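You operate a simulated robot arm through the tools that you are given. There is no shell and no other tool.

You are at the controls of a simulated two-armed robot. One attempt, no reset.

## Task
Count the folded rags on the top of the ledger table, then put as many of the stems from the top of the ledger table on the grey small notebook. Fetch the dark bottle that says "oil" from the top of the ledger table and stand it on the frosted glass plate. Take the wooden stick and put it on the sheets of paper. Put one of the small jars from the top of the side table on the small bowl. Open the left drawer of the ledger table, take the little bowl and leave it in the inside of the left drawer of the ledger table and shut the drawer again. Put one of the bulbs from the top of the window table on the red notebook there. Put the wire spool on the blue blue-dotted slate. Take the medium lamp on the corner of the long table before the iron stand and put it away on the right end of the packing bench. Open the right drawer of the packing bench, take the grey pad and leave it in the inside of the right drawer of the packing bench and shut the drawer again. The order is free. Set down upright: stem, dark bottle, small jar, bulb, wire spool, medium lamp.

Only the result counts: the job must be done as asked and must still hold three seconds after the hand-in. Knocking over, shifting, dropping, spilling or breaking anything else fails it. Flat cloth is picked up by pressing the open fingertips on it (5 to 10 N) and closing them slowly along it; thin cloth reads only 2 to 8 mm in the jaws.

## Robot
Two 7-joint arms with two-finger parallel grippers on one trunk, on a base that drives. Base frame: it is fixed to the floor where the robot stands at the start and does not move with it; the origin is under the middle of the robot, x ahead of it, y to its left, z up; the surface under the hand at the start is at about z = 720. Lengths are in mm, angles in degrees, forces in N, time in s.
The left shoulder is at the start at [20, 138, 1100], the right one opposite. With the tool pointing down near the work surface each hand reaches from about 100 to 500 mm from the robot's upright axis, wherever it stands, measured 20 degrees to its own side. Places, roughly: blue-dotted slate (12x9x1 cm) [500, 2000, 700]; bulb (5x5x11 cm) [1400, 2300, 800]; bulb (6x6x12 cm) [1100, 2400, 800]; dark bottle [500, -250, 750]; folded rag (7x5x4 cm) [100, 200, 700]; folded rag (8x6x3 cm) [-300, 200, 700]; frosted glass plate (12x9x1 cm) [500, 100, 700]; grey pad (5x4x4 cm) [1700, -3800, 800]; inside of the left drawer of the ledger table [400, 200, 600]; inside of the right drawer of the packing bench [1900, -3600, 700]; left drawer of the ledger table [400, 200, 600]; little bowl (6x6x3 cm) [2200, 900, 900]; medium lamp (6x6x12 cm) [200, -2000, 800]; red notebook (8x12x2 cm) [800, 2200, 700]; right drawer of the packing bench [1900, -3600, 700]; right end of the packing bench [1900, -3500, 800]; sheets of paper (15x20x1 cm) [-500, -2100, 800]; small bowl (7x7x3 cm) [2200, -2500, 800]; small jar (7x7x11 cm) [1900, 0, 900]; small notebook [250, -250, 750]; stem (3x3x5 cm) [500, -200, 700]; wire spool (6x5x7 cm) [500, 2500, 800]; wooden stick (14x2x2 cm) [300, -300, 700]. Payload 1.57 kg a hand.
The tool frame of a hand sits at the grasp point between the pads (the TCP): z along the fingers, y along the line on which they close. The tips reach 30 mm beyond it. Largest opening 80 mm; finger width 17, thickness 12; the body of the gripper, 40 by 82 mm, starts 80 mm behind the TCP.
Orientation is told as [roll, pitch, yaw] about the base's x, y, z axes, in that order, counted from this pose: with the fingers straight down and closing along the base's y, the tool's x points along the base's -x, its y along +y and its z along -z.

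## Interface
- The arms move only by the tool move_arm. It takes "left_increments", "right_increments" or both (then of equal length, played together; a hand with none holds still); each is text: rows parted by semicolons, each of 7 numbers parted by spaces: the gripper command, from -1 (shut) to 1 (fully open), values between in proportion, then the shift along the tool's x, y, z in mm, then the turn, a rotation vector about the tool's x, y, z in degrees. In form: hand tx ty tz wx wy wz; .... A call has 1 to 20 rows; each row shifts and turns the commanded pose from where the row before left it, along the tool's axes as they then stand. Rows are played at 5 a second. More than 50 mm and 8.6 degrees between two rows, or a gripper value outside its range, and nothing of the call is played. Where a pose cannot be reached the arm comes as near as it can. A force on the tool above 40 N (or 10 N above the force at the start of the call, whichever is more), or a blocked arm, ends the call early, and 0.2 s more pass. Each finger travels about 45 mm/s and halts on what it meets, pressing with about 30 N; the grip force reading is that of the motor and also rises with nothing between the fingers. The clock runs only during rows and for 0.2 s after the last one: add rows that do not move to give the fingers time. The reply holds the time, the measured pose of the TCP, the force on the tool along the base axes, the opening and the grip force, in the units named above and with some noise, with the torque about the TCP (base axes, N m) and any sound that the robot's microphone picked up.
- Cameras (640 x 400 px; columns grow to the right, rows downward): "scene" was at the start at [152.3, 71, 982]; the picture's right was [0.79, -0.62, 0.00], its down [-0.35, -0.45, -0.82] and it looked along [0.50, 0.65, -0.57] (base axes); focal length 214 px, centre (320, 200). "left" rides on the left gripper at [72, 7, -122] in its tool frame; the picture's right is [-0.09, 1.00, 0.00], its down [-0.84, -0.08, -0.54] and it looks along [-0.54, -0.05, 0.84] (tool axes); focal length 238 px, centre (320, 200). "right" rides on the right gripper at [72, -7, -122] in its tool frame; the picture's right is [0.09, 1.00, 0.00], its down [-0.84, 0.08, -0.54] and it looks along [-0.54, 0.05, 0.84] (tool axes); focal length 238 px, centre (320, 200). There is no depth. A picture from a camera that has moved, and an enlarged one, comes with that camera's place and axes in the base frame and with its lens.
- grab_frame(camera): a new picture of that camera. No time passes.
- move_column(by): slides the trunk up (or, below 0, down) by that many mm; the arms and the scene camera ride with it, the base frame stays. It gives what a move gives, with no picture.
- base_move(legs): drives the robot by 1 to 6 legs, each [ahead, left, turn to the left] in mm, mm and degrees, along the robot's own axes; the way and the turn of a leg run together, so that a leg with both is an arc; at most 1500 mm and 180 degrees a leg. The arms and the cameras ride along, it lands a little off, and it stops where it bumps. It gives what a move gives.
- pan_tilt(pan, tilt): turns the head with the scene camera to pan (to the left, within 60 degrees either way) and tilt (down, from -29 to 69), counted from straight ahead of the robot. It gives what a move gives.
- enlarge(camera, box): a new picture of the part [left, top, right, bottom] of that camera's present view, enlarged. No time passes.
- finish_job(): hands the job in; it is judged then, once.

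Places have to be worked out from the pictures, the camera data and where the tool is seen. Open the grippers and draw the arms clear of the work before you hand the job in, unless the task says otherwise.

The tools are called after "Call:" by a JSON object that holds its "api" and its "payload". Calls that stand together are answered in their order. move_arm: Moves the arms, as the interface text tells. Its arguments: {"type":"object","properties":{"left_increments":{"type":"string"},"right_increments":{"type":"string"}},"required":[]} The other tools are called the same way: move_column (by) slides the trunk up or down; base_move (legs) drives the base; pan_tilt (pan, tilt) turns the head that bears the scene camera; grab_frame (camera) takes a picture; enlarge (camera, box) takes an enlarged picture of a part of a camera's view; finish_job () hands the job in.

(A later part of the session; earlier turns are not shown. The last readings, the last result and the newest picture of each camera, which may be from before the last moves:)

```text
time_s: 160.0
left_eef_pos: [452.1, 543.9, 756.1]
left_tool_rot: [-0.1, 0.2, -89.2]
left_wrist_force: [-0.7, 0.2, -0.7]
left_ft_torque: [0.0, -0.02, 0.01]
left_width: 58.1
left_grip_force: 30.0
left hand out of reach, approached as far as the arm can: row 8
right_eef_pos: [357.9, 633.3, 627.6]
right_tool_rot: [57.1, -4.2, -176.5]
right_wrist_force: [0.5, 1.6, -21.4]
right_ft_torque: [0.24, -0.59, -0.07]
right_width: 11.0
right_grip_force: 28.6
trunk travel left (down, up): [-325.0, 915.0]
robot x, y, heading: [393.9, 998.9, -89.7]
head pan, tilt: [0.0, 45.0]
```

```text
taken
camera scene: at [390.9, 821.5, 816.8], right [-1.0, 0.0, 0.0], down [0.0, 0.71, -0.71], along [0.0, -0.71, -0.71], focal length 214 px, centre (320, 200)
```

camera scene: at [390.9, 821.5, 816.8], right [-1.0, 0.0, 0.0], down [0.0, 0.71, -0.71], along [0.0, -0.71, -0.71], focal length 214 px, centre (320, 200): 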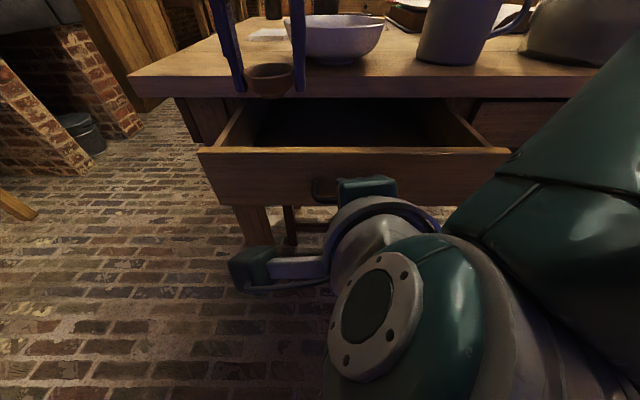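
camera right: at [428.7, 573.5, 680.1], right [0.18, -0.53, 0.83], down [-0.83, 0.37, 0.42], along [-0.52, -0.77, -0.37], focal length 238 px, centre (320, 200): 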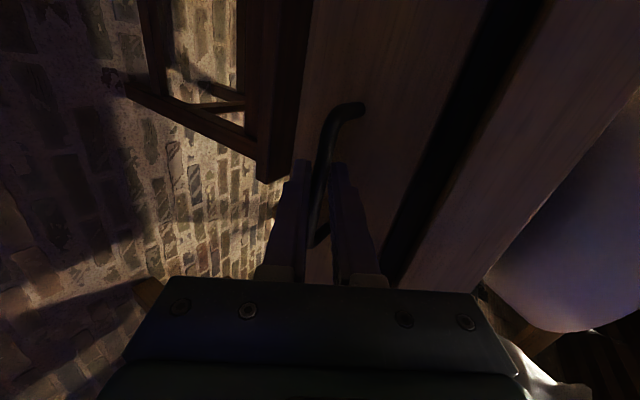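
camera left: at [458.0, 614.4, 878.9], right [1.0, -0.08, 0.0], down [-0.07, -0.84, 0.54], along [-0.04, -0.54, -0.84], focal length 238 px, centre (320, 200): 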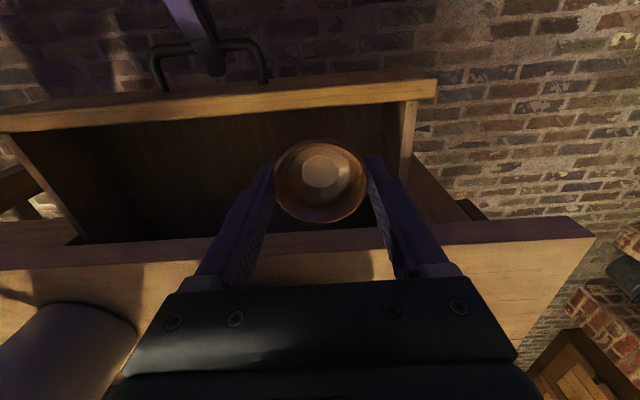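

The left arm reaches only y≈544, so I pull the drawer 40 mm further with the right hand to make room.

Call:
{"api": "move_arm", "payload": {"right_increments": "-1 0.57 -5.34 -8.43 0 0 0; -1 0.57 -5.34 -8.43 0 0 0; -1 0.57 -5.34 -8.43 0 0 0; -1 0.57 -5.34 -8.43 0 0 0; -1 0 0 0 0 0 0"}}

Call:
{"api": "grab_frame", "payload": {"camera": "left"}}

```text
time_s: 161.2
left_eef_pos: [451.6, 542.2, 756.8]
left_tool_rot: [0.2, 0.1, -89.2]
left_wrist_force: [0.1, 0.0, -0.5]
left_ft_torque: [-0.04, 0.02, 0.01]
left_width: 57.9
left_grip_force: 30.7
right_eef_pos: [358.2, 671.7, 626.2]
right_tool_rot: [57.3, -4.2, -176.5]
right_wrist_force: [1.4, -1.1, -14.4]
right_ft_torque: [0.16, -0.46, -0.25]
right_width: 11.2
right_grip_force: 28.6
trunk travel left (down, up): [-325.0, 915.0]
robot x, y, heading: [390.5, 999.0, -89.7]
head pan, tilt: [0.0, 45.0]
```

```text
taken
camera left: at [458.1, 613.5, 879.2], right [1.0, -0.08, 0.0], down [-0.07, -0.84, 0.54], along [-0.04, -0.54, -0.84], focal length 238 px, centre (320, 200)
```

left: 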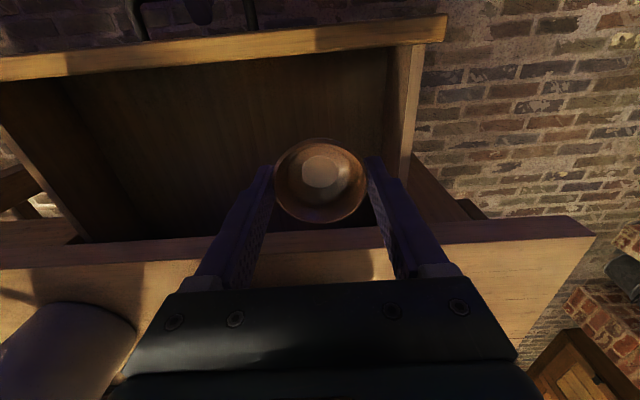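

Room is good now. I lower the bowl into the drawer, stopping on contact.

Call:
{"api": "move_arm", "payload": {"left_increments": "-0.2 0 0 20 0 0 0; -0.2 0 0 20 0 0 0; -0.2 0 0 20 0 0 0; -0.2 0 0 20 0 0 0; -0.2 0 0 15 0 0 0; -0.2 0 0 10 0 0 0; -0.2 0 0 0 0 0 0"}}

Call:
{"api": "grab_frame", "payload": {"camera": "left"}}

Call:
{"api": "grab_frame", "payload": {"camera": "scene"}}

```text
time_s: 162.8
left_eef_pos: [455.4, 549.2, 650.6]
left_tool_rot: [0.1, 0.1, -89.2]
left_wrist_force: [0.3, 0.2, -1.6]
left_ft_torque: [0.0, 0.02, 0.0]
left_width: 57.9
left_grip_force: 29.9
left hand out of reach, approached as far as the arm can: row 5
right_eef_pos: [358.9, 671.3, 627.5]
right_tool_rot: [57.2, -4.3, -176.5]
right_wrist_force: [2.1, 1.9, -6.1]
right_ft_torque: [0.07, -0.52, -0.14]
right_width: 11.2
right_grip_force: 29.1
trunk travel left (down, up): [-325.0, 915.0]
robot x, y, heading: [389.5, 997.7, -89.7]
head pan, tilt: [0.0, 45.0]
```

```text
taken
camera left: at [460.3, 619.1, 773.0], right [1.0, -0.08, 0.0], down [-0.07, -0.84, 0.54], along [-0.04, -0.54, -0.84], focal length 238 px, centre (320, 200)
```

left: 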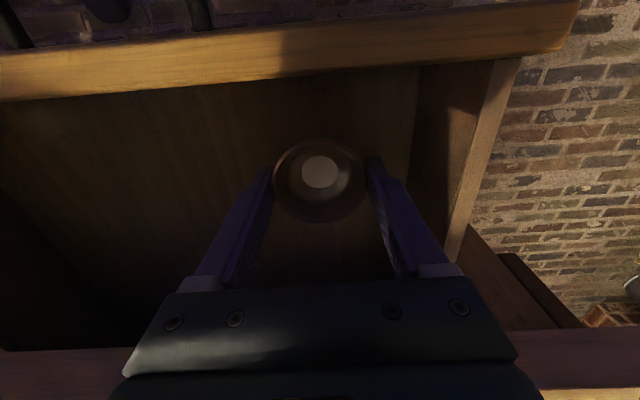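

```text
taken
camera scene: at [390.9, 820.6, 817.0], right [-1.0, 0.0, 0.0], down [0.0, 0.71, -0.71], along [0.0, -0.71, -0.71], focal length 214 px, centre (320, 200)
```

scene: 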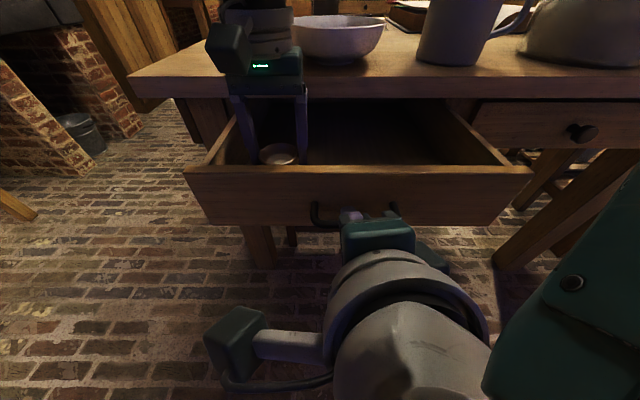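

The bowl is inside the drawer above the floor. I continue down in small steps.

Call:
{"api": "move_arm", "payload": {"left_increments": "-0.2 2 0 5 0 0 0; -0.2 2 0 5 0 0 0; -0.2 2 0 5 0 0 0; -0.2 0 0 0 0 0 0"}}

```text
time_s: 163.8
left_eef_pos: [453.0, 552.1, 636.4]
left_tool_rot: [0.1, 0.2, -89.1]
left_wrist_force: [0.6, -1.1, 0.2]
left_ft_torque: [0.01, 0.0, -0.02]
left_width: 58.0
left_grip_force: 29.8
right_eef_pos: [356.8, 671.3, 627.0]
right_tool_rot: [57.3, -4.2, -176.6]
right_wrist_force: [1.3, 2.4, -2.8]
right_ft_torque: [0.04, -0.45, -0.29]
right_width: 11.3
right_grip_force: 29.4
trunk travel left (down, up): [-325.0, 915.0]
robot x, y, heading: [392.7, 1002.7, -89.8]
head pan, tilt: [0.0, 45.0]
```

No contact yet at z 636; I go on in 4 mm steps.

Call:
{"api": "move_arm", "payload": {"left_increments": "-0.2 0 0 4 0 0 0; -0.2 0 0 4 0 0 0; -0.2 0 0 0 0 0 0"}}

Call:
{"api": "move_arm", "payload": {"left_increments": "-0.2 0 0 4 0 0 0; -0.2 0 0 3 0 0 0; -0.2 0 0 0 0 0 0"}}

Call:
{"api": "grab_frame", "payload": {"camera": "left"}}

```text
time_s: 164.6
left_eef_pos: [452.7, 552.9, 628.4]
left_tool_rot: [0.1, 0.2, -89.1]
left_wrist_force: [0.6, 0.6, -1.0]
left_ft_torque: [-0.01, -0.01, 0.01]
left_width: 58.1
left_grip_force: 30.1
right_eef_pos: [358.5, 672.3, 627.0]
right_tool_rot: [57.3, -4.1, -176.6]
right_wrist_force: [2.1, 2.2, -1.5]
right_ft_torque: [0.05, -0.48, -0.25]
right_width: 11.6
right_grip_force: 29.1
trunk travel left (down, up): [-325.0, 915.0]
robot x, y, heading: [395.5, 996.9, -89.8]
head pan, tilt: [0.0, 45.0]
```

```text
time_s: 165.4
left_eef_pos: [453.5, 552.2, 624.4]
left_tool_rot: [-0.1, -0.1, -89.2]
left_wrist_force: [-2.5, 4.4, 20.9]
left_ft_torque: [0.12, 0.0, 0.11]
left_width: 57.9
left_grip_force: 29.9
left hand out of reach, approached as far as the arm can: row 1
right_eef_pos: [357.5, 670.1, 626.4]
right_tool_rot: [57.3, -4.2, -176.5]
right_wrist_force: [3.1, -3.8, -13.1]
right_ft_torque: [0.09, -0.44, -0.25]
right_width: 11.4
right_grip_force: 28.7
trunk travel left (down, up): [-325.0, 915.0]
robot x, y, heading: [390.2, 994.8, -89.7]
head pan, tilt: [0.0, 45.0]
```

```text
taken
camera left: at [460.0, 623.8, 745.9], right [1.0, -0.08, 0.0], down [-0.07, -0.84, 0.54], along [-0.04, -0.54, -0.84], focal length 238 px, centre (320, 200)
```

left: 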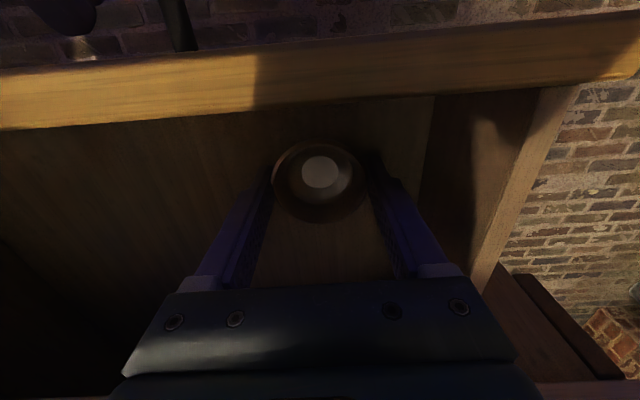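

Contact (21 N) at z 624: the bowl is on the drawer floor. I ease up 2 mm, open, and withdraw upward.

Call:
{"api": "move_arm", "payload": {"left_increments": "-0.2 0 0 -2 0 0 0; 0.5 0 0 0 0 0 0; 0.8 0 0 0 0 0 0; 0.8 0 0 0 0 0 0; 0.8 0 0 -10 0 0 0; 0.8 0 0 -20 0 0 0; 0.8 0 0 -30 0 0 0; 0.8 0 0 -40 0 0 0; 0.8 0 0 -40 0 0 0; 0.8 0 0 -40 0 0 0; 0.8 0 0 0 0 0 0"}}

Call:
{"api": "grab_frame", "payload": {"camera": "left"}}

Call:
{"api": "grab_frame", "payload": {"camera": "scene"}}

```text
time_s: 168.0
left_eef_pos: [443.4, 565.3, 761.7]
left_tool_rot: [0.2, 5.7, -90.4]
left_wrist_force: [-0.7, 0.2, 0.4]
left_ft_torque: [0.02, -0.03, -0.01]
left_width: 72.1
left_grip_force: 0.2
left hand out of reach, approached as far as the arm can: row 6, 7
right_eef_pos: [358.5, 670.9, 626.3]
right_tool_rot: [57.3, -4.1, -176.5]
right_wrist_force: [1.8, 0.4, -2.5]
right_ft_torque: [0.07, -0.28, -0.55]
right_width: 11.4
right_grip_force: 28.9
trunk travel left (down, up): [-325.0, 915.0]
robot x, y, heading: [397.0, 998.9, -90.1]
head pan, tilt: [0.0, 45.0]
stopped in row 11 (left hand): the arm was blocked; the commanded pose is now the measured one
```

```text
taken
camera left: at [449.6, 623.2, 890.9], right [1.0, -0.1, -0.01], down [-0.08, -0.89, 0.46], along [-0.05, -0.45, -0.89], focal length 238 px, centre (320, 200)
```

left: 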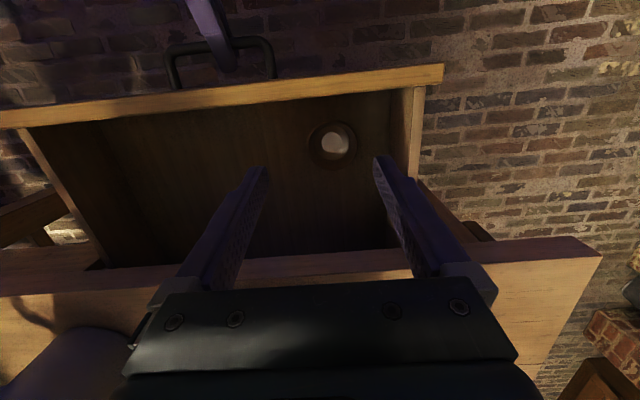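

```text
taken
camera scene: at [390.9, 819.6, 817.3], right [-1.0, 0.0, 0.0], down [0.0, 0.71, -0.71], along [0.0, -0.71, -0.71], focal length 214 px, centre (320, 200)
```

scene: 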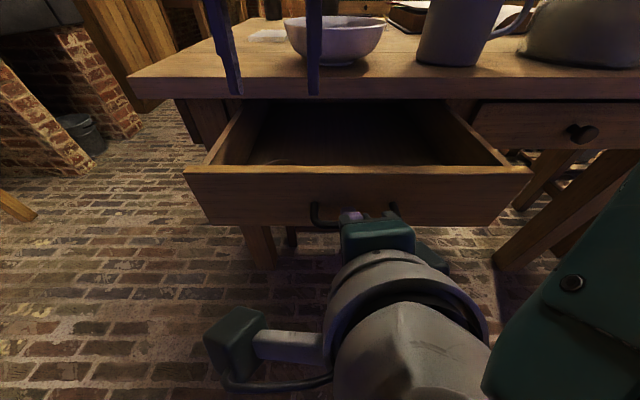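

The bowl sits in the drawer. I move the left hand out to the robot's left and back so it is clear.

Call:
{"api": "move_arm", "payload": {"left_increments": "0.8 10 20 -10 0 0 0; 0.8 15 25 -10 0 -2 0; 0.8 15 25 -10 0 -2 0; 0.8 15 25 -10 0 -1 0; 0.8 0 25 0 0 0 0; 0.8 0 0 0 0 0 0"}}

```text
time_s: 169.1
left_eef_pos: [519.8, 556.7, 756.6]
left_tool_rot: [0.0, 8.7, -91.1]
left_wrist_force: [0.9, 0.4, -0.1]
left_ft_torque: [0.01, 0.0, 0.02]
left_width: 72.3
left_grip_force: 0.0
left hand out of reach, approached as far as the arm can: row 1, 2, 3, 4
right_eef_pos: [359.9, 671.6, 627.3]
right_tool_rot: [57.3, -4.1, -176.7]
right_wrist_force: [1.4, 0.8, -0.9]
right_ft_torque: [0.08, -0.22, -0.65]
right_width: 11.2
right_grip_force: 28.9
trunk travel left (down, up): [-325.0, 915.0]
robot x, y, heading: [389.5, 997.8, -89.7]
head pan, tilt: [0.0, 45.0]
stopped in row 5 (left hand): the arm was blocked; the commanded pose is now the measured one
```

The left arm is caught at a limit of its present posture; I try moving outward without height change and straightening the pitch.

Call:
{"api": "move_arm", "payload": {"left_increments": "0.8 0 15 0 0 0 0; 0.8 0 20 0 0 0 0; 0.8 5 20 0 0 -2 0; 0.8 10 20 0 0 -2 0; 0.8 0 0 0 0 0 0"}}

Call:
{"api": "grab_frame", "payload": {"camera": "left"}}

```text
time_s: 170.3
left_eef_pos: [595.4, 539.6, 756.4]
left_tool_rot: [0.3, 5.4, -91.4]
left_wrist_force: [0.0, -0.6, 0.8]
left_ft_torque: [0.04, -0.04, 0.0]
left_width: 72.1
left_grip_force: 0.0
left hand out of reach, approached as far as the arm can: row 3, 4
right_eef_pos: [357.7, 670.4, 627.7]
right_tool_rot: [57.2, -4.1, -176.4]
right_wrist_force: [1.1, 0.0, -2.4]
right_ft_torque: [0.01, -0.51, -0.15]
right_width: 11.3
right_grip_force: 28.7
trunk travel left (down, up): [-325.0, 915.0]
robot x, y, heading: [394.8, 996.2, -89.6]
head pan, tilt: [0.0, 45.0]
```

```text
taken
camera left: at [602.7, 597.7, 885.1], right [0.99, -0.12, -0.01], down [-0.1, -0.88, 0.46], along [-0.06, -0.46, -0.89], focal length 238 px, centre (320, 200)
```

left: 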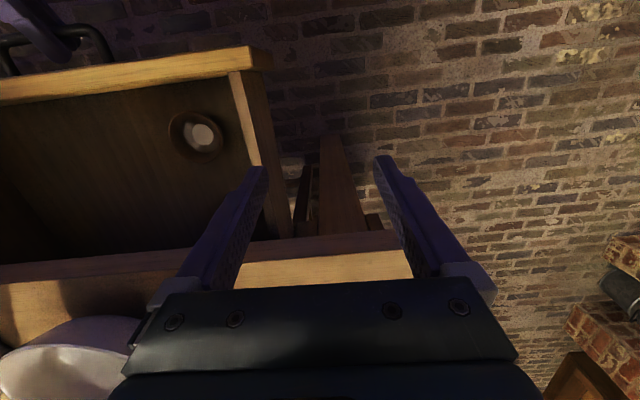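

The left hand is clear. I push the drawer shut with the right hand, reversing the pull (about 208 mm).

Call:
{"api": "move_arm", "payload": {"right_increments": "-1 -0.57 5.34 8.43 0 0 0; -1 -0.57 5.34 8.43 0 0 0; -1 -0.57 5.34 8.43 0 0 0; -1 -0.57 5.34 8.43 0 0 0; -1 -0.57 5.34 8.43 0 0 0; -1 -0.57 5.34 8.43 0 0 0; -1 -0.57 5.34 8.43 0 0 0; -1 -0.57 5.34 8.43 0 0 0; -1 -0.57 5.34 8.43 0 0 0; -1 -0.57 5.34 8.43 0 0 0; -1 -0.57 5.34 8.43 0 0 0; -1 -0.57 5.34 8.43 0 0 0; -1 -0.57 5.34 8.43 0 0 0; -1 -0.57 5.34 8.43 0 0 0; -1 -0.57 5.34 8.43 0 0 0; -1 -0.57 5.34 8.43 0 0 0; -1 -0.57 5.34 8.43 0 0 0; -1 -0.57 5.34 8.43 0 0 0; -1 -0.57 5.34 8.43 0 0 0; -1 0 0 0 0 0 0"}}

Call:
{"api": "grab_frame", "payload": {"camera": "left"}}

```text
time_s: 174.5
left_eef_pos: [595.6, 538.0, 758.1]
left_tool_rot: [0.1, 5.2, -91.3]
left_wrist_force: [0.4, 0.4, 0.8]
left_ft_torque: [-0.03, -0.02, 0.01]
left_width: 72.1
left_grip_force: 0.1
right_eef_pos: [357.0, 481.2, 626.7]
right_tool_rot: [57.4, -4.1, -176.6]
right_wrist_force: [-0.1, 0.9, 7.4]
right_ft_torque: [-0.11, -0.48, -0.2]
right_width: 11.6
right_grip_force: 28.9
trunk travel left (down, up): [-325.0, 915.0]
robot x, y, heading: [391.9, 1001.2, -89.9]
head pan, tilt: [0.0, 45.0]
```

```text
taken
camera left: at [602.9, 597.0, 885.5], right [0.99, -0.11, -0.01], down [-0.1, -0.88, 0.46], along [-0.06, -0.46, -0.89], focal length 238 px, centre (320, 200)
```

left: 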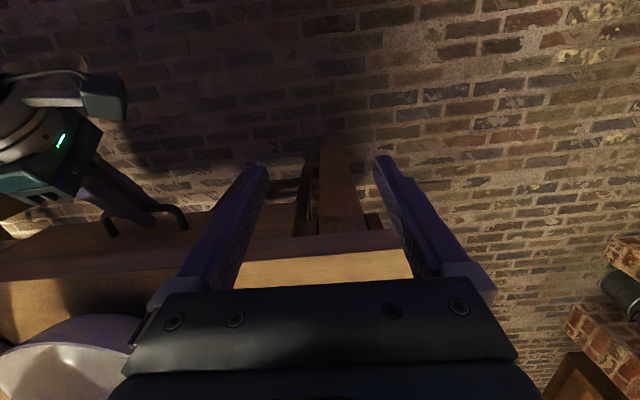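

Remaining gap is about 18 mm (closed TCP y was 463). I push the rest in small steps until it meets the stop.

Call:
{"api": "move_arm", "payload": {"right_increments": "-1 -0.4 3.7 5.9 0 0 0; -1 -0.4 3.7 5.9 0 0 0; -1 -0.3 2.7 4.2 0 0 0; -1 0 0 0 0 0 0"}}

Call:
{"api": "move_arm", "payload": {"right_increments": "-1 -0.2 2.1 3.4 0 0 0; -1 0 0 0 0 0 0"}}

Call:
{"api": "grab_frame", "payload": {"camera": "right"}}

Call:
{"api": "grab_frame", "payload": {"camera": "scene"}}

```text
time_s: 175.5
left_eef_pos: [595.4, 536.8, 755.5]
left_tool_rot: [0.1, 5.2, -91.3]
left_wrist_force: [-0.2, 0.6, -0.1]
left_ft_torque: [0.02, 0.0, -0.01]
left_width: 71.9
left_grip_force: 0.0
right_eef_pos: [357.8, 464.0, 627.1]
right_tool_rot: [57.3, -4.2, -176.5]
right_wrist_force: [0.4, 3.8, 8.1]
right_ft_torque: [-0.07, -0.31, -0.48]
right_width: 11.5
right_grip_force: 28.7
trunk travel left (down, up): [-325.0, 915.0]
robot x, y, heading: [392.3, 1001.8, -89.5]
head pan, tilt: [0.0, 45.0]
```

```text
time_s: 176.1
left_eef_pos: [595.4, 540.2, 754.9]
left_tool_rot: [0.1, 5.4, -91.3]
left_wrist_force: [0.4, 0.0, 0.3]
left_ft_torque: [0.0, 0.01, -0.01]
left_width: 72.0
left_grip_force: 0.1
right_eef_pos: [358.7, 462.2, 625.7]
right_tool_rot: [57.1, -4.2, -176.5]
right_wrist_force: [-0.3, 17.3, 20.4]
right_ft_torque: [-0.1, -0.47, -0.24]
right_width: 11.4
right_grip_force: 28.8
trunk travel left (down, up): [-325.0, 915.0]
robot x, y, heading: [389.8, 1002.3, -89.8]
head pan, tilt: [0.0, 45.0]
```

```text
taken
camera right: at [428.1, 572.5, 679.7], right [0.19, -0.53, 0.83], down [-0.83, 0.36, 0.42], along [-0.52, -0.77, -0.37], focal length 238 px, centre (320, 200)
```

right: 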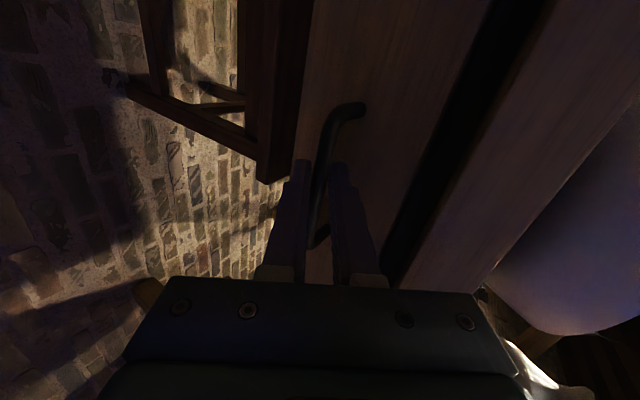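

```text
taken
camera scene: at [390.1, 822.0, 816.9], right [-1.0, 0.0, 0.0], down [0.0, 0.71, -0.71], along [0.0, -0.71, -0.71], focal length 214 px, centre (320, 200)
```

scene: 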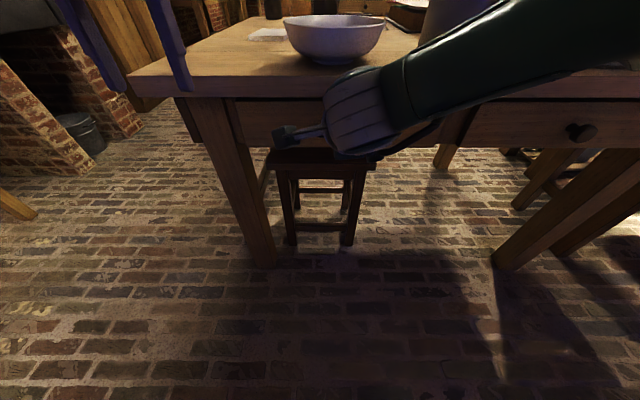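

The drawer is shut (17 N against the stop, same picture as before opening). I open slightly and withdraw the right hand along its fingers.

Call:
{"api": "move_arm", "payload": {"right_increments": "-0.4 0 0 0 0 0 0; -0.15 0 0 0 0 0 0; -0.15 0 0 0 0 0 0; -0.15 0 0 -10 0 0 0; -0.15 0 0 -20 0 0 0; -0.15 0 0 -30 0 0 0; -0.15 0 0 -30 0 0 0; -0.15 0 0 -30 0 0 0; -0.15 0 0 0 0 0 0"}}

Call:
{"api": "grab_frame", "payload": {"camera": "scene"}}

Call:
{"api": "grab_frame", "payload": {"camera": "right"}}

```text
time_s: 178.1
left_eef_pos: [593.9, 537.6, 755.8]
left_tool_rot: [0.1, 5.3, -91.3]
left_wrist_force: [-0.3, 0.3, -0.7]
left_ft_torque: [-0.02, 0.01, 0.04]
left_width: 71.8
left_grip_force: 0.0
right_eef_pos: [356.4, 559.3, 690.6]
right_tool_rot: [57.4, -4.2, -176.6]
right_wrist_force: [0.3, 0.4, 0.5]
right_ft_torque: [0.0, -0.05, -0.02]
right_width: 34.0
right_grip_force: 0.1
trunk travel left (down, up): [-325.0, 915.0]
robot x, y, heading: [392.2, 999.3, -89.9]
head pan, tilt: [0.0, 45.0]
```

```text
taken
camera scene: at [390.4, 819.3, 817.2], right [-1.0, 0.0, 0.0], down [0.0, 0.71, -0.71], along [0.0, -0.71, -0.71], focal length 214 px, centre (320, 200)
```

scene: 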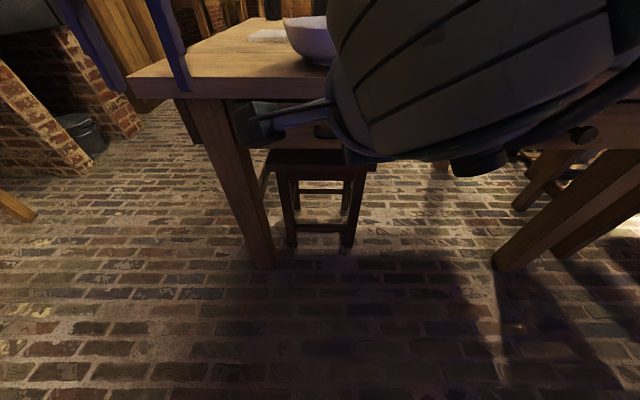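

```text
taken
camera right: at [427.0, 670.7, 745.2], right [0.19, -0.53, 0.83], down [-0.83, 0.37, 0.42], along [-0.52, -0.77, -0.37], focal length 238 px, centre (320, 200)
```

right: 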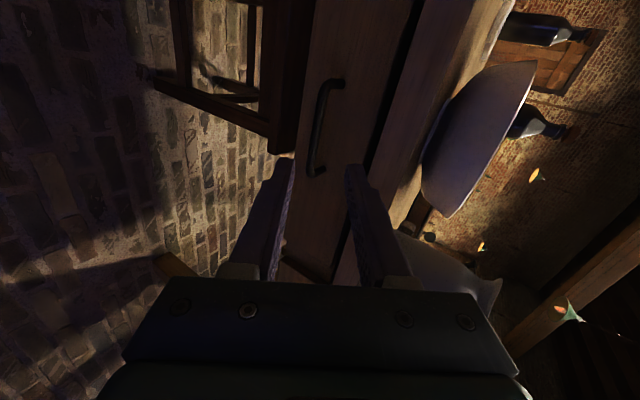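

Drawer shut and handle released. I bring the right hand back to pointing straight down with normal yaw, keeping away from the head.

Call:
{"api": "move_arm", "payload": {"right_increments": "-0.15 0 0 0 7.2 0 0; -0.15 0 0 0 7.2 0 0; -0.15 0 0 0 7.2 0 0; -0.15 0 0 0 7.2 0 0; -0.15 0 0 0 7.2 0 0; -0.15 0 0 0 7.2 0 0; -0.15 0 0 0 7.2 0 0; -0.15 0 0 0 7 0 0; 0 0 0 0 0 0 -8.2; 0 0 0 0 0 0 -8.2; 0 0 0 0 0 0 -8.2; 0 0 0 0 0 0 -8.2; 0 0 0 0 0 0 -8.2; 0 0 0 0 0 0 -8.2; 0 0 0 0 0 0 -8.2; 0 0 0 0 0 0 -8.2; 0 0 0 0 0 0 -8.2; 0 0 0 0 0 0 -8.2; 0 0 0 0 0 0 -4; 0 0 0 0 0 0 0"}}

```text
time_s: 182.3
left_eef_pos: [594.5, 539.1, 756.1]
left_tool_rot: [0.1, 5.3, -91.3]
left_wrist_force: [0.3, -0.6, 0.1]
left_ft_torque: [-0.03, -0.02, 0.04]
left_width: 71.9
left_grip_force: 0.0
right_eef_pos: [357.9, 559.0, 691.1]
right_tool_rot: [-4.2, -0.1, -90.5]
right_wrist_force: [-0.3, -0.7, 0.0]
right_ft_torque: [0.01, -0.01, 0.0]
right_width: 39.8
right_grip_force: 0.1
trunk travel left (down, up): [-325.0, 915.0]
robot x, y, heading: [394.2, 998.6, -90.0]
head pan, tilt: [0.0, 45.0]
```

Now I return to the work pose over the ledger table: raise the trunk, turn to heading 0 in free space, and drive to the start spot.

Call:
{"api": "move_column", "payload": {"by": 400}}

Call:
{"api": "move_arm", "payload": {"right_increments": "0.5 10 0 -25 -4.2 0 0; 1 10 0 -25 0 0 0; 1 10 0 -25 0 0 0; 1 10 0 0 0 0 0; 1 10 0 0 0 0 0; 1 10 0 0 0 0 0; 1 0 0 0 0 0 0", "left_increments": "1 10 0 0 0 -2.7 0; 1 10 0 0 0 -2.7 0; 1 10 0 0 0 0 0; 1 10 0 0 0 0 0; 1 10 0 0 0 0 0; 1 10 0 0 0 0 0; 1 0 0 0 0 0 0"}}

Call:
{"api": "base_move", "payload": {"legs": [[0, 0, 90], [-394, 0, 0], [0, -1000, 0]]}}

Call:
{"api": "pan_tilt", "payload": {"pan": 0, "tilt": 65}}

Call:
{"api": "grab_frame", "payload": {"camera": "scene"}}

Call:
{"api": "grab_frame", "payload": {"camera": "right"}}

Call:
{"api": "grab_frame", "payload": {"camera": "left"}}

```text
time_s: 186.1
left_eef_pos: [595.0, 538.6, 1156.6]
left_tool_rot: [0.1, 5.2, -91.3]
left_wrist_force: [0.0, 0.5, 0.1]
left_ft_torque: [-0.01, 0.03, 0.02]
left_width: 72.1
left_grip_force: 0.0
right_eef_pos: [356.9, 559.8, 1090.6]
right_tool_rot: [-4.2, -0.2, -90.5]
right_wrist_force: [-0.9, 0.1, 0.6]
right_ft_torque: [0.02, 0.0, 0.0]
right_width: 40.2
right_grip_force: 0.0
trunk travel left (down, up): [-725.0, 515.0]
robot x, y, heading: [389.5, 1000.4, -89.7]
head pan, tilt: [0.0, 45.0]
```

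```text
time_s: 187.7
left_eef_pos: [594.9, 520.8, 1156.9]
left_tool_rot: [0.0, 0.4, -91.4]
left_wrist_force: [0.7, -0.8, -0.5]
left_ft_torque: [0.01, -0.01, 0.04]
left_width: 80.3
left_grip_force: 0.0
left hand out of reach, approached as far as the arm can: row 1, 2, 3, 4, 5, 6
right_eef_pos: [359.3, 619.1, 1164.8]
right_tool_rot: [0.0, -0.2, -90.6]
right_wrist_force: [0.0, 0.1, -0.6]
right_ft_torque: [0.01, -0.03, -0.02]
right_width: 80.0
right_grip_force: 0.1
trunk travel left (down, up): [-725.0, 515.0]
robot x, y, heading: [390.4, 995.0, -89.8]
head pan, tilt: [0.0, 45.0]
```

```text
time_s: 198.8
left_eef_pos: [480.9, 220.8, 1156.8]
left_tool_rot: [0.2, 0.5, -0.4]
left_wrist_force: [0.1, -0.2, 0.9]
left_ft_torque: [-0.01, -0.03, 0.01]
left_width: 80.0
left_grip_force: 0.1
right_eef_pos: [386.1, -19.5, 1165.9]
right_tool_rot: [0.1, -0.2, 0.4]
right_wrist_force: [0.4, 0.7, 0.1]
right_ft_torque: [-0.01, 0.03, 0.01]
right_width: 80.2
right_grip_force: 0.1
trunk travel left (down, up): [-725.0, 515.0]
robot x, y, heading: [5.3, 8.0, 1.2]
head pan, tilt: [0.0, 45.0]
```

```text
time_s: 199.6
left_eef_pos: [481.5, 220.3, 1155.1]
left_tool_rot: [0.1, 0.5, -0.4]
left_wrist_force: [0.0, 1.2, 0.2]
left_ft_torque: [-0.02, 0.01, -0.01]
left_width: 80.2
left_grip_force: 0.2
right_eef_pos: [386.0, -17.7, 1165.8]
right_tool_rot: [-0.1, -0.2, 0.3]
right_wrist_force: [0.1, -0.2, 0.5]
right_ft_torque: [-0.05, -0.05, 0.0]
right_width: 80.2
right_grip_force: 0.1
trunk travel left (down, up): [-725.0, 515.0]
robot x, y, heading: [10.2, 8.0, 1.4]
head pan, tilt: [0.0, 65.0]
```

```text
taken
camera scene: at [165.0, 13.5, 1192.2], right [0.02, -1.0, 0.0], down [-0.91, -0.02, -0.42], along [0.42, 0.01, -0.91], focal length 214 px, centre (320, 200)
```

scene: 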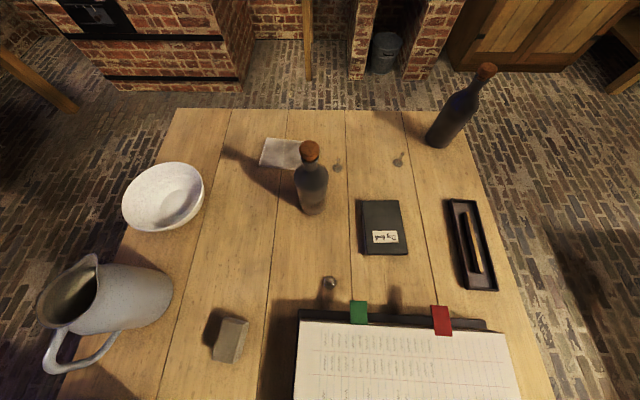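

```text
taken
camera right: at [314.4, -24.7, 1285.6], right [-0.1, 1.0, 0.0], down [0.83, 0.08, 0.55], along [0.54, 0.05, -0.84], focal length 238 px, centre (320, 200)
```

right: 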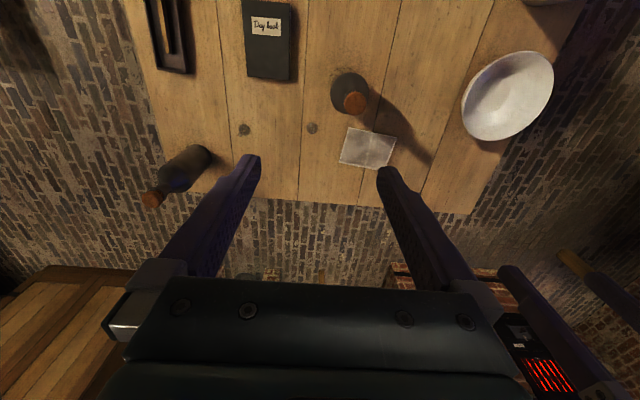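

```text
taken
camera left: at [410.9, 226.6, 1278.5], right [0.1, 1.0, 0.0], down [0.84, -0.08, 0.53], along [0.53, -0.05, -0.85], focal length 238 px, centre (320, 200)
```

left: 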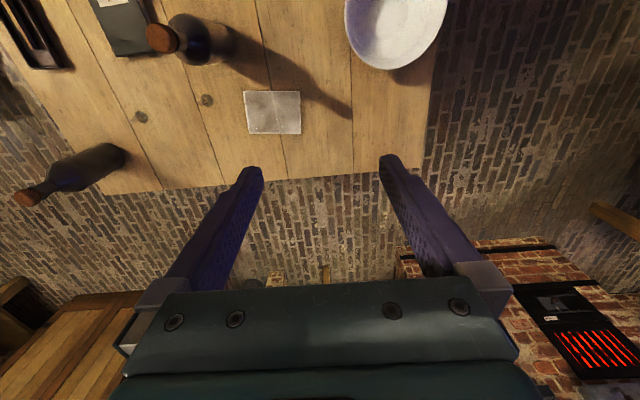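

I triangulate: oil bottle axis ≈[378,32] (cork top z≈922), glass plate centre ≈[517,109], stems ≈[499,-189], [478,-31], [195,-4], Day book centre ≈[314,-123]. I move the base 95 mm ahead for better reach.

Call:
{"api": "base_move", "payload": {"legs": [[95, -8, -1.3]]}}

Call:
{"api": "grab_frame", "payload": {"camera": "left"}}

Call:
{"api": "grab_frame", "payload": {"camera": "scene"}}

```text
time_s: 200.7
left_eef_pos: [581.1, 202.9, 1154.4]
left_tool_rot: [0.1, 0.6, -1.7]
left_wrist_force: [-0.4, -1.1, 0.4]
left_ft_torque: [0.0, -0.01, -0.04]
left_width: 80.0
left_grip_force: 0.2
right_eef_pos: [482.2, -34.0, 1165.0]
right_tool_rot: [-0.1, -0.3, -0.9]
right_wrist_force: [-0.8, 0.8, 0.2]
right_ft_torque: [0.04, 0.02, -0.01]
right_width: 80.1
right_grip_force: 0.2
trunk travel left (down, up): [-725.0, 515.0]
robot x, y, heading: [100.2, 4.4, 0.0]
head pan, tilt: [0.0, 65.0]
```

```text
taken
camera left: at [511.3, 210.2, 1278.6], right [0.12, 0.99, 0.0], down [0.84, -0.1, 0.53], along [0.53, -0.06, -0.85], focal length 238 px, centre (320, 200)
```

left: 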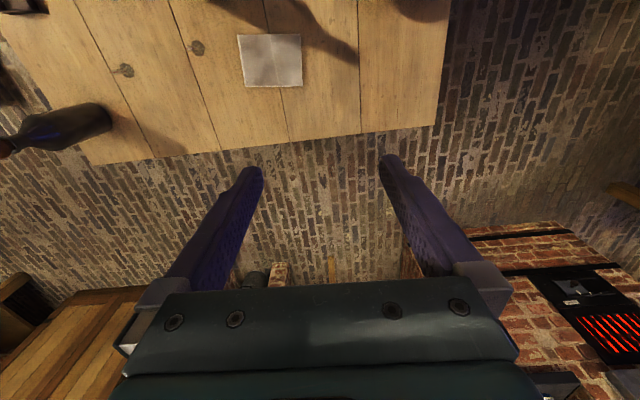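

```text
taken
camera scene: at [260.6, 2.6, 1192.1], right [0.0, -1.0, 0.0], down [-0.91, 0.0, -0.42], along [0.42, 0.0, -0.91], focal length 214 px, centre (320, 200)
```

scene: 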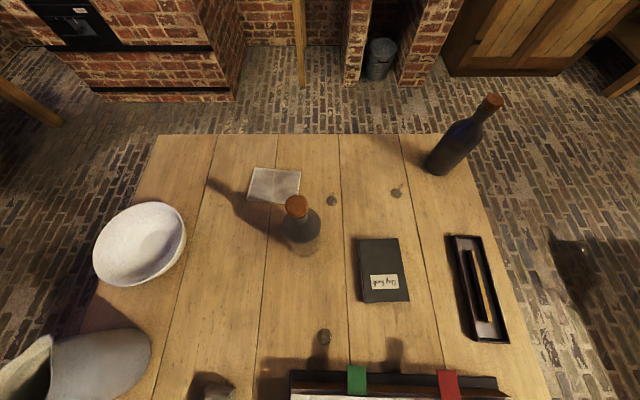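

I move the left hand above the bottle while the right hand moves out to the right.

Call:
{"api": "move_arm", "payload": {"left_increments": "1 19.8 -17.6 0 0 0 0; 1 19.8 -17.6 0 0 0 0; 1 19.8 -17.6 0 0 0 0; 1 19.8 -17.6 0 0 0 0; 1 19.8 -17.6 0 0 0 0; 1 19.8 -17.6 0 0 0 0; 1 19.8 -17.6 0 0 0 0; 1 19.8 -17.6 0 0 0 0; 1 19.8 -17.6 0 0 0 0; 1 19.8 -17.6 0 0 0 0; 1 0 0 0 0 0 0", "right_increments": "1 13 -19 0 0 0 0; 1 13 -19 0 0 0 0; 1 13 -19 0 0 0 0; 1 13 -19 0 0 0 0; 1 13 -19 0 0 0 0; 1 13 -19 0 0 0 0; 1 13 -19 0 0 0 0; 1 13 -19 0 0 0 0; 1 13 -19 0 0 0 0; 1 13 -19 0 0 0 0; 1 0 0 0 0 0 0"}}

Call:
{"api": "grab_frame", "payload": {"camera": "left"}}

```text
time_s: 203.1
left_eef_pos: [540.2, 10.9, 1167.7]
left_tool_rot: [0.0, 0.3, -1.9]
left_wrist_force: [0.3, -0.2, 1.0]
left_ft_torque: [0.01, -0.01, 0.0]
left_width: 80.1
left_grip_force: 0.1
left hand out of reach, approached as far as the arm can: row 1, 2, 3, 4, 5, 6, 7, 8, 9, 10
right_eef_pos: [346.7, -223.0, 1164.4]
right_tool_rot: [0.0, -0.2, -1.0]
right_wrist_force: [0.2, -0.5, 0.8]
right_ft_torque: [-0.02, -0.02, 0.03]
right_width: 80.2
right_grip_force: 0.1
trunk travel left (down, up): [-725.0, 515.0]
robot x, y, heading: [103.5, 2.2, -0.3]
head pan, tilt: [0.0, 65.0]
```

```text
taken
camera left: at [470.1, 18.7, 1289.6], right [0.12, 0.99, 0.0], down [0.84, -0.11, 0.54], along [0.53, -0.07, -0.84], focal length 238 px, centre (320, 200)
```

left: 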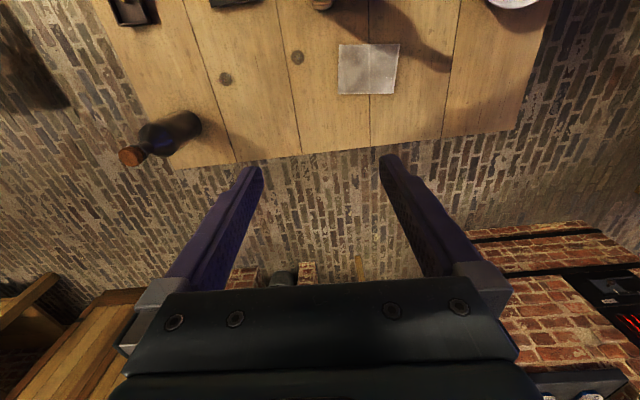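

The left arm can't fold at this height relative to the shoulder; I lower the hand relative to the trunk first, then retract toward the bottle.

Call:
{"api": "move_arm", "payload": {"left_increments": "1 0 0 25 0 0 0; 1 0 0 25 0 0 0; 1 0 0 25 0 0 0; 1 0 0 25 0 0 0; 1 0 0 25 0 0 0; 1 0 0 25 0 0 0; 1 0 0 20 0 0 0; 1 20 1.4 0 0 0 0; 1 20 1.4 0 0 0 0; 1 20 1.4 0 0 0 0; 1 20 1.4 0 0 0 0; 1 20 1.4 0 0 0 0; 1 20 1.4 0 0 0 0; 1 20 1.4 0 0 0 0; 1 0 0 0 0 0 0"}}

Call:
{"api": "grab_frame", "payload": {"camera": "left"}}

```text
time_s: 206.3
left_eef_pos: [381.7, 35.7, 998.5]
left_tool_rot: [0.1, 0.5, -1.7]
left_wrist_force: [0.5, 0.3, 0.4]
left_ft_torque: [0.02, -0.01, 0.01]
left_width: 79.8
left_grip_force: 0.0
left hand out of reach, approached as far as the arm can: row 4, 5, 6, 7
right_eef_pos: [348.2, -221.0, 1162.6]
right_tool_rot: [0.0, -0.3, -1.0]
right_wrist_force: [-0.2, 0.2, 0.0]
right_ft_torque: [0.01, -0.02, 0.01]
right_width: 80.1
right_grip_force: 0.1
trunk travel left (down, up): [-725.0, 515.0]
robot x, y, heading: [101.0, 1.7, 0.1]
head pan, tilt: [0.0, 65.0]
```

```text
taken
camera left: at [312.0, 43.6, 1121.6], right [0.12, 0.99, 0.0], down [0.84, -0.1, 0.53], along [0.53, -0.06, -0.85], focal length 238 px, centre (320, 200)
```

left: 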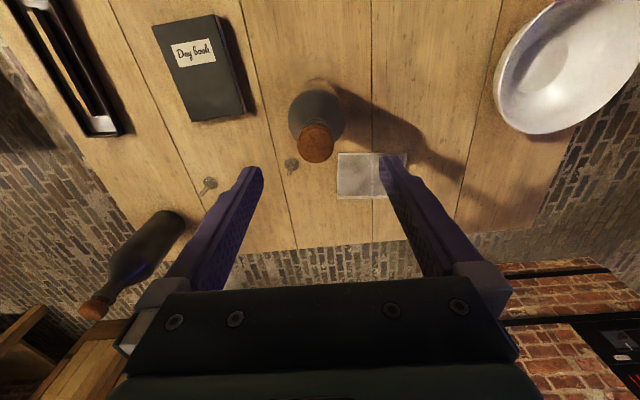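

The hand is almost over the cork (≈[374.5,32.5]). I centre and descend to z≈907 with the fingers straddling the cork.

Call:
{"api": "move_arm", "payload": {"left_increments": "1 3.5 -1.6 10 0 0 0; 1 3.5 -1.6 15 0 0 0; 1 0 0 15 0 0 0; 1 0 0 15 0 0 0; 1 0 0 15 0 0 0; 1 0 0 12 0 0 0; 1 0 0 9 0 0 0; 1 0 0 0 0 0 0"}}

Call:
{"api": "grab_frame", "payload": {"camera": "left"}}

Call:
{"api": "grab_frame", "payload": {"camera": "scene"}}

```text
time_s: 208.1
left_eef_pos: [375.6, 34.1, 908.6]
left_tool_rot: [0.1, 0.4, -1.5]
left_wrist_force: [0.2, 0.4, -0.7]
left_ft_torque: [0.01, -0.01, 0.01]
left_width: 80.0
left_grip_force: 0.0
right_eef_pos: [347.7, -220.8, 1162.8]
right_tool_rot: [0.1, -0.3, -0.9]
right_wrist_force: [0.3, -0.6, -0.3]
right_ft_torque: [-0.01, -0.02, -0.02]
right_width: 80.0
right_grip_force: 0.1
trunk travel left (down, up): [-725.0, 515.0]
robot x, y, heading: [102.1, 2.9, -0.1]
head pan, tilt: [0.0, 65.0]
```

```text
taken
camera left: at [305.6, 41.0, 1031.6], right [0.12, 0.99, 0.0], down [0.84, -0.1, 0.53], along [0.53, -0.06, -0.85], focal length 238 px, centre (320, 200)
```

left: 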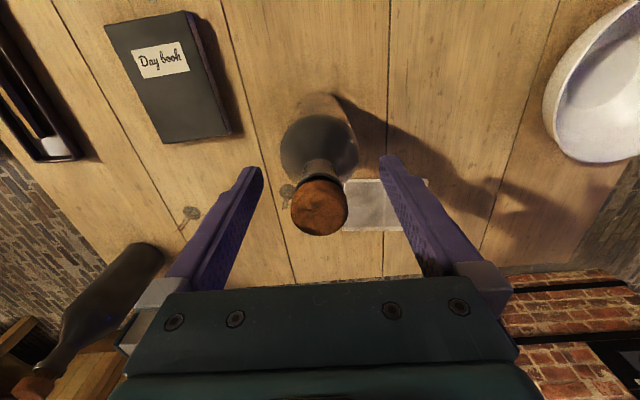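

```text
taken
camera scene: at [260.6, 2.6, 1192.1], right [0.0, -1.0, 0.0], down [-0.91, 0.0, -0.42], along [0.42, 0.0, -0.91], focal length 214 px, centre (320, 200)
```

scene: 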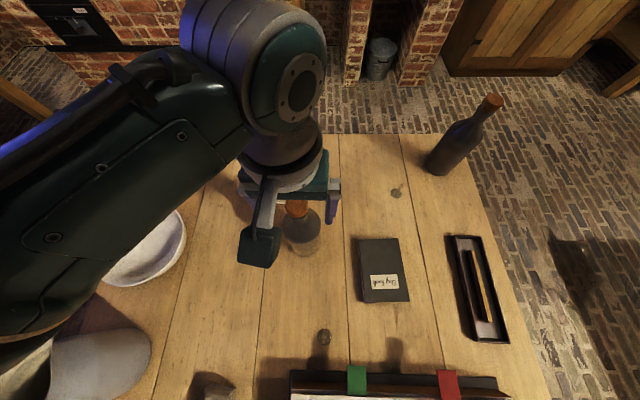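

Cork is centred (about 32 mm wide). I lower 3 mm and close on it.

Call:
{"api": "move_arm", "payload": {"left_increments": "1 -2 0 3 0 0 0; 0.6 0 0 0 0 0 0; 0.3 0 0 0 0 0 0; 0 0 0 0 0 0 0; -0.2 0 0 0 0 0 0; -0.4 0 0 0 0 0 0; -0.6 0 0 0 0 0 0; -0.6 0 0 0 0 0 0; -0.6 0 0 0 0 0 0"}}

Call:
{"api": "grab_frame", "payload": {"camera": "left"}}

```text
time_s: 210.1
left_eef_pos: [377.6, 32.8, 904.9]
left_tool_rot: [0.1, 0.5, -1.7]
left_wrist_force: [0.7, -0.8, 1.2]
left_ft_torque: [-0.02, 0.0, -0.02]
left_width: 28.0
left_grip_force: 30.0
right_eef_pos: [349.2, -221.0, 1162.7]
right_tool_rot: [0.1, -0.1, -1.0]
right_wrist_force: [0.0, 0.4, 0.7]
right_ft_torque: [-0.05, 0.02, 0.01]
right_width: 80.1
right_grip_force: 0.1
trunk travel left (down, up): [-725.0, 515.0]
robot x, y, heading: [101.4, 5.3, -0.2]
head pan, tilt: [0.0, 65.0]
heard: snap
```

```text
taken
camera left: at [307.5, 40.5, 1029.1], right [0.12, 0.99, 0.0], down [0.84, -0.1, 0.53], along [0.53, -0.06, -0.85], focal length 238 px, centre (320, 200)
```

left: 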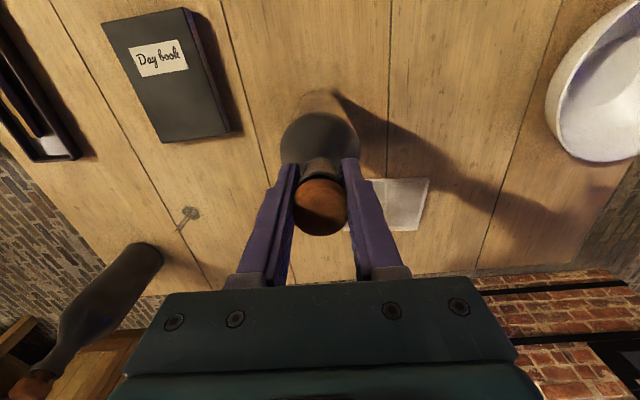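

I heard a "snap" – I check the surroundings before lifting.

Call:
{"api": "enlarge", "payload": {"camera": "scene", "box": [200, 130, 440, 290]}}

Call:
{"api": "grab_frame", "payload": {"camera": "right"}}

Call:
{"api": "enlarge", "payload": {"camera": "left", "box": [220, 80, 420, 260]}}

```text
2.50 times, centred on (320, 210) of scene
camera zoom: at [260.6, 2.4, 1192.2], right [0.0, -1.0, 0.0], down [-0.91, 0.0, -0.42], along [0.42, 0.0, -0.91], focal length 536 px, centre (320, 175)
```

zoom: 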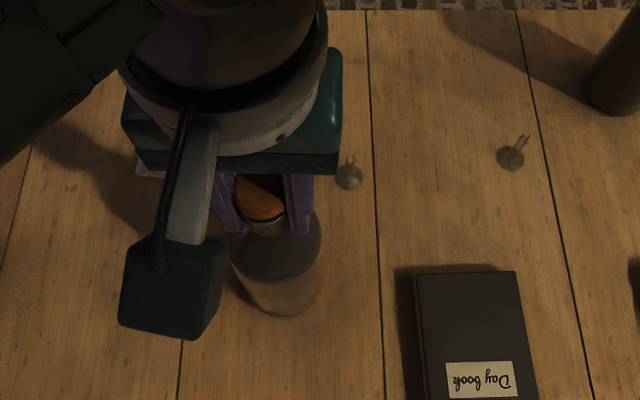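

```text
taken
camera right: at [276.6, -226.9, 1283.8], right [-0.07, 1.0, 0.0], down [0.84, 0.06, 0.55], along [0.54, 0.04, -0.84], focal length 238 px, centre (320, 200)
```

right: 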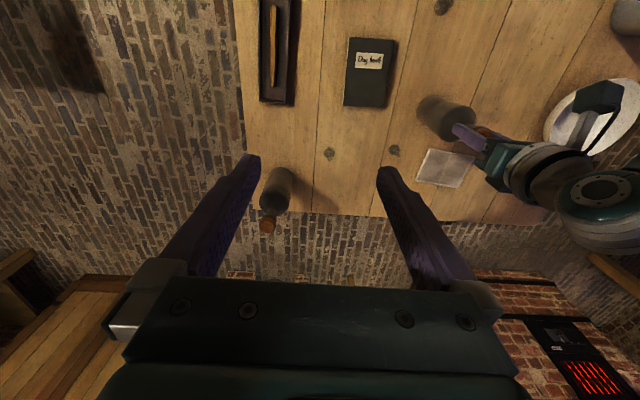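

```text
2.22 times, centred on (320, 170) of left
camera zoom: at [307.5, 40.5, 1029.1], right [0.12, 0.99, 0.0], down [0.84, -0.1, 0.53], along [0.53, -0.06, -0.85], focal length 530 px, centre (320, 267)
```

zoom: 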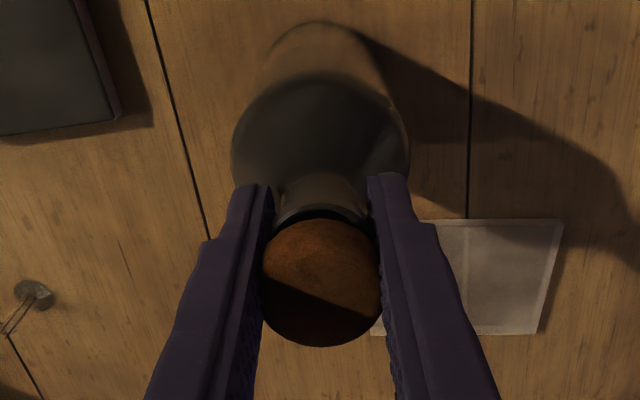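

Bottle and stems look intact. I check the jug/bowl area under the left forearm as well before lifting.

Call:
{"api": "pan_tilt", "payload": {"pan": 45, "tilt": 60}}

Call:
{"api": "grab_frame", "payload": {"camera": "scene"}}

```text
time_s: 211.2
left_eef_pos: [377.3, 33.4, 905.6]
left_tool_rot: [0.1, 0.6, -1.7]
left_wrist_force: [-0.4, -1.3, 0.0]
left_ft_torque: [-0.04, 0.03, -0.01]
left_width: 28.0
left_grip_force: 30.4
right_eef_pos: [348.7, -221.8, 1162.1]
right_tool_rot: [0.1, -0.2, -1.0]
right_wrist_force: [0.9, -0.3, 0.7]
right_ft_torque: [-0.02, 0.01, 0.03]
right_width: 80.1
right_grip_force: 0.0
trunk travel left (down, up): [-725.0, 515.0]
robot x, y, heading: [99.2, 0.7, -0.1]
head pan, tilt: [45.0, 60.0]
```

```text
taken
camera scene: at [247.3, 49.6, 1197.7], right [0.7, -0.71, 0.0], down [-0.62, -0.61, -0.5], along [0.36, 0.35, -0.87], focal length 214 px, centre (320, 200)
```

scene: 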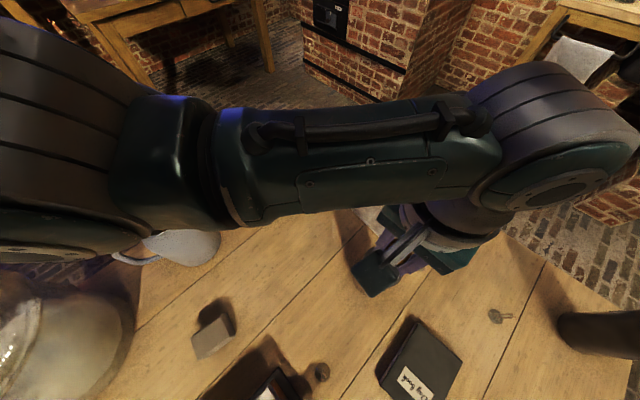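

Nothing was touched. I lift the bottle by the cork.

Call:
{"api": "move_arm", "payload": {"left_increments": "-0.6 0 0 -5 0 0 0; -0.6 0 0 -10 0 0 0; -0.6 0 0 -15 0 0 0; -0.6 0 0 -10 0 0 0; -0.6 0 0 0 0 0 0"}}

Call:
{"api": "grab_frame", "payload": {"camera": "left"}}

Call:
{"api": "grab_frame", "payload": {"camera": "right"}}

```text
time_s: 212.4
left_eef_pos: [377.2, 33.2, 946.5]
left_tool_rot: [0.1, 0.6, -1.5]
left_wrist_force: [-0.2, 0.3, 0.6]
left_ft_torque: [0.01, -0.01, -0.02]
left_width: 27.9
left_grip_force: 29.9
right_eef_pos: [348.3, -222.4, 1162.8]
right_tool_rot: [0.1, -0.1, -1.0]
right_wrist_force: [0.6, -0.3, -0.3]
right_ft_torque: [-0.03, 0.02, 0.03]
right_width: 80.0
right_grip_force: 0.0
trunk travel left (down, up): [-725.0, 515.0]
robot x, y, heading: [100.7, -0.1, 0.2]
head pan, tilt: [45.0, 60.0]
```

```text
taken
camera left: at [307.3, 41.2, 1069.6], right [0.12, 0.99, 0.0], down [0.84, -0.1, 0.53], along [0.53, -0.06, -0.85], focal length 238 px, centre (320, 200)
```

left: 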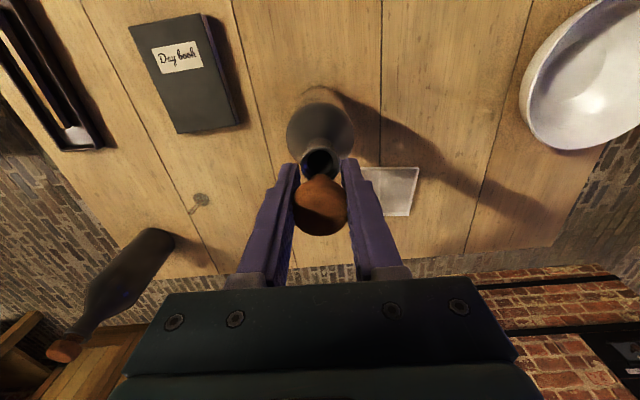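

```text
taken
camera right: at [276.6, -226.8, 1283.8], right [-0.07, 1.0, 0.0], down [0.84, 0.06, 0.55], along [0.54, 0.04, -0.84], focal length 238 px, centre (320, 200)
```

right: 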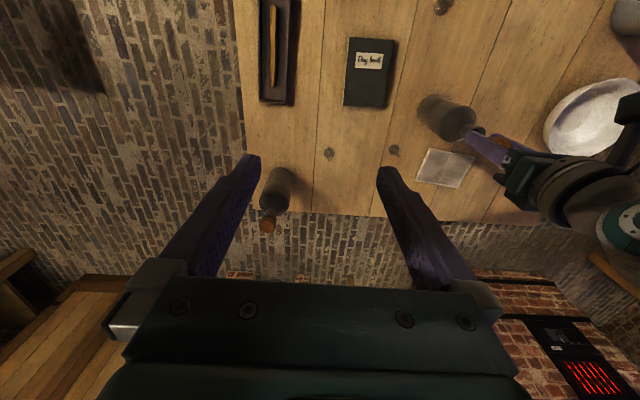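

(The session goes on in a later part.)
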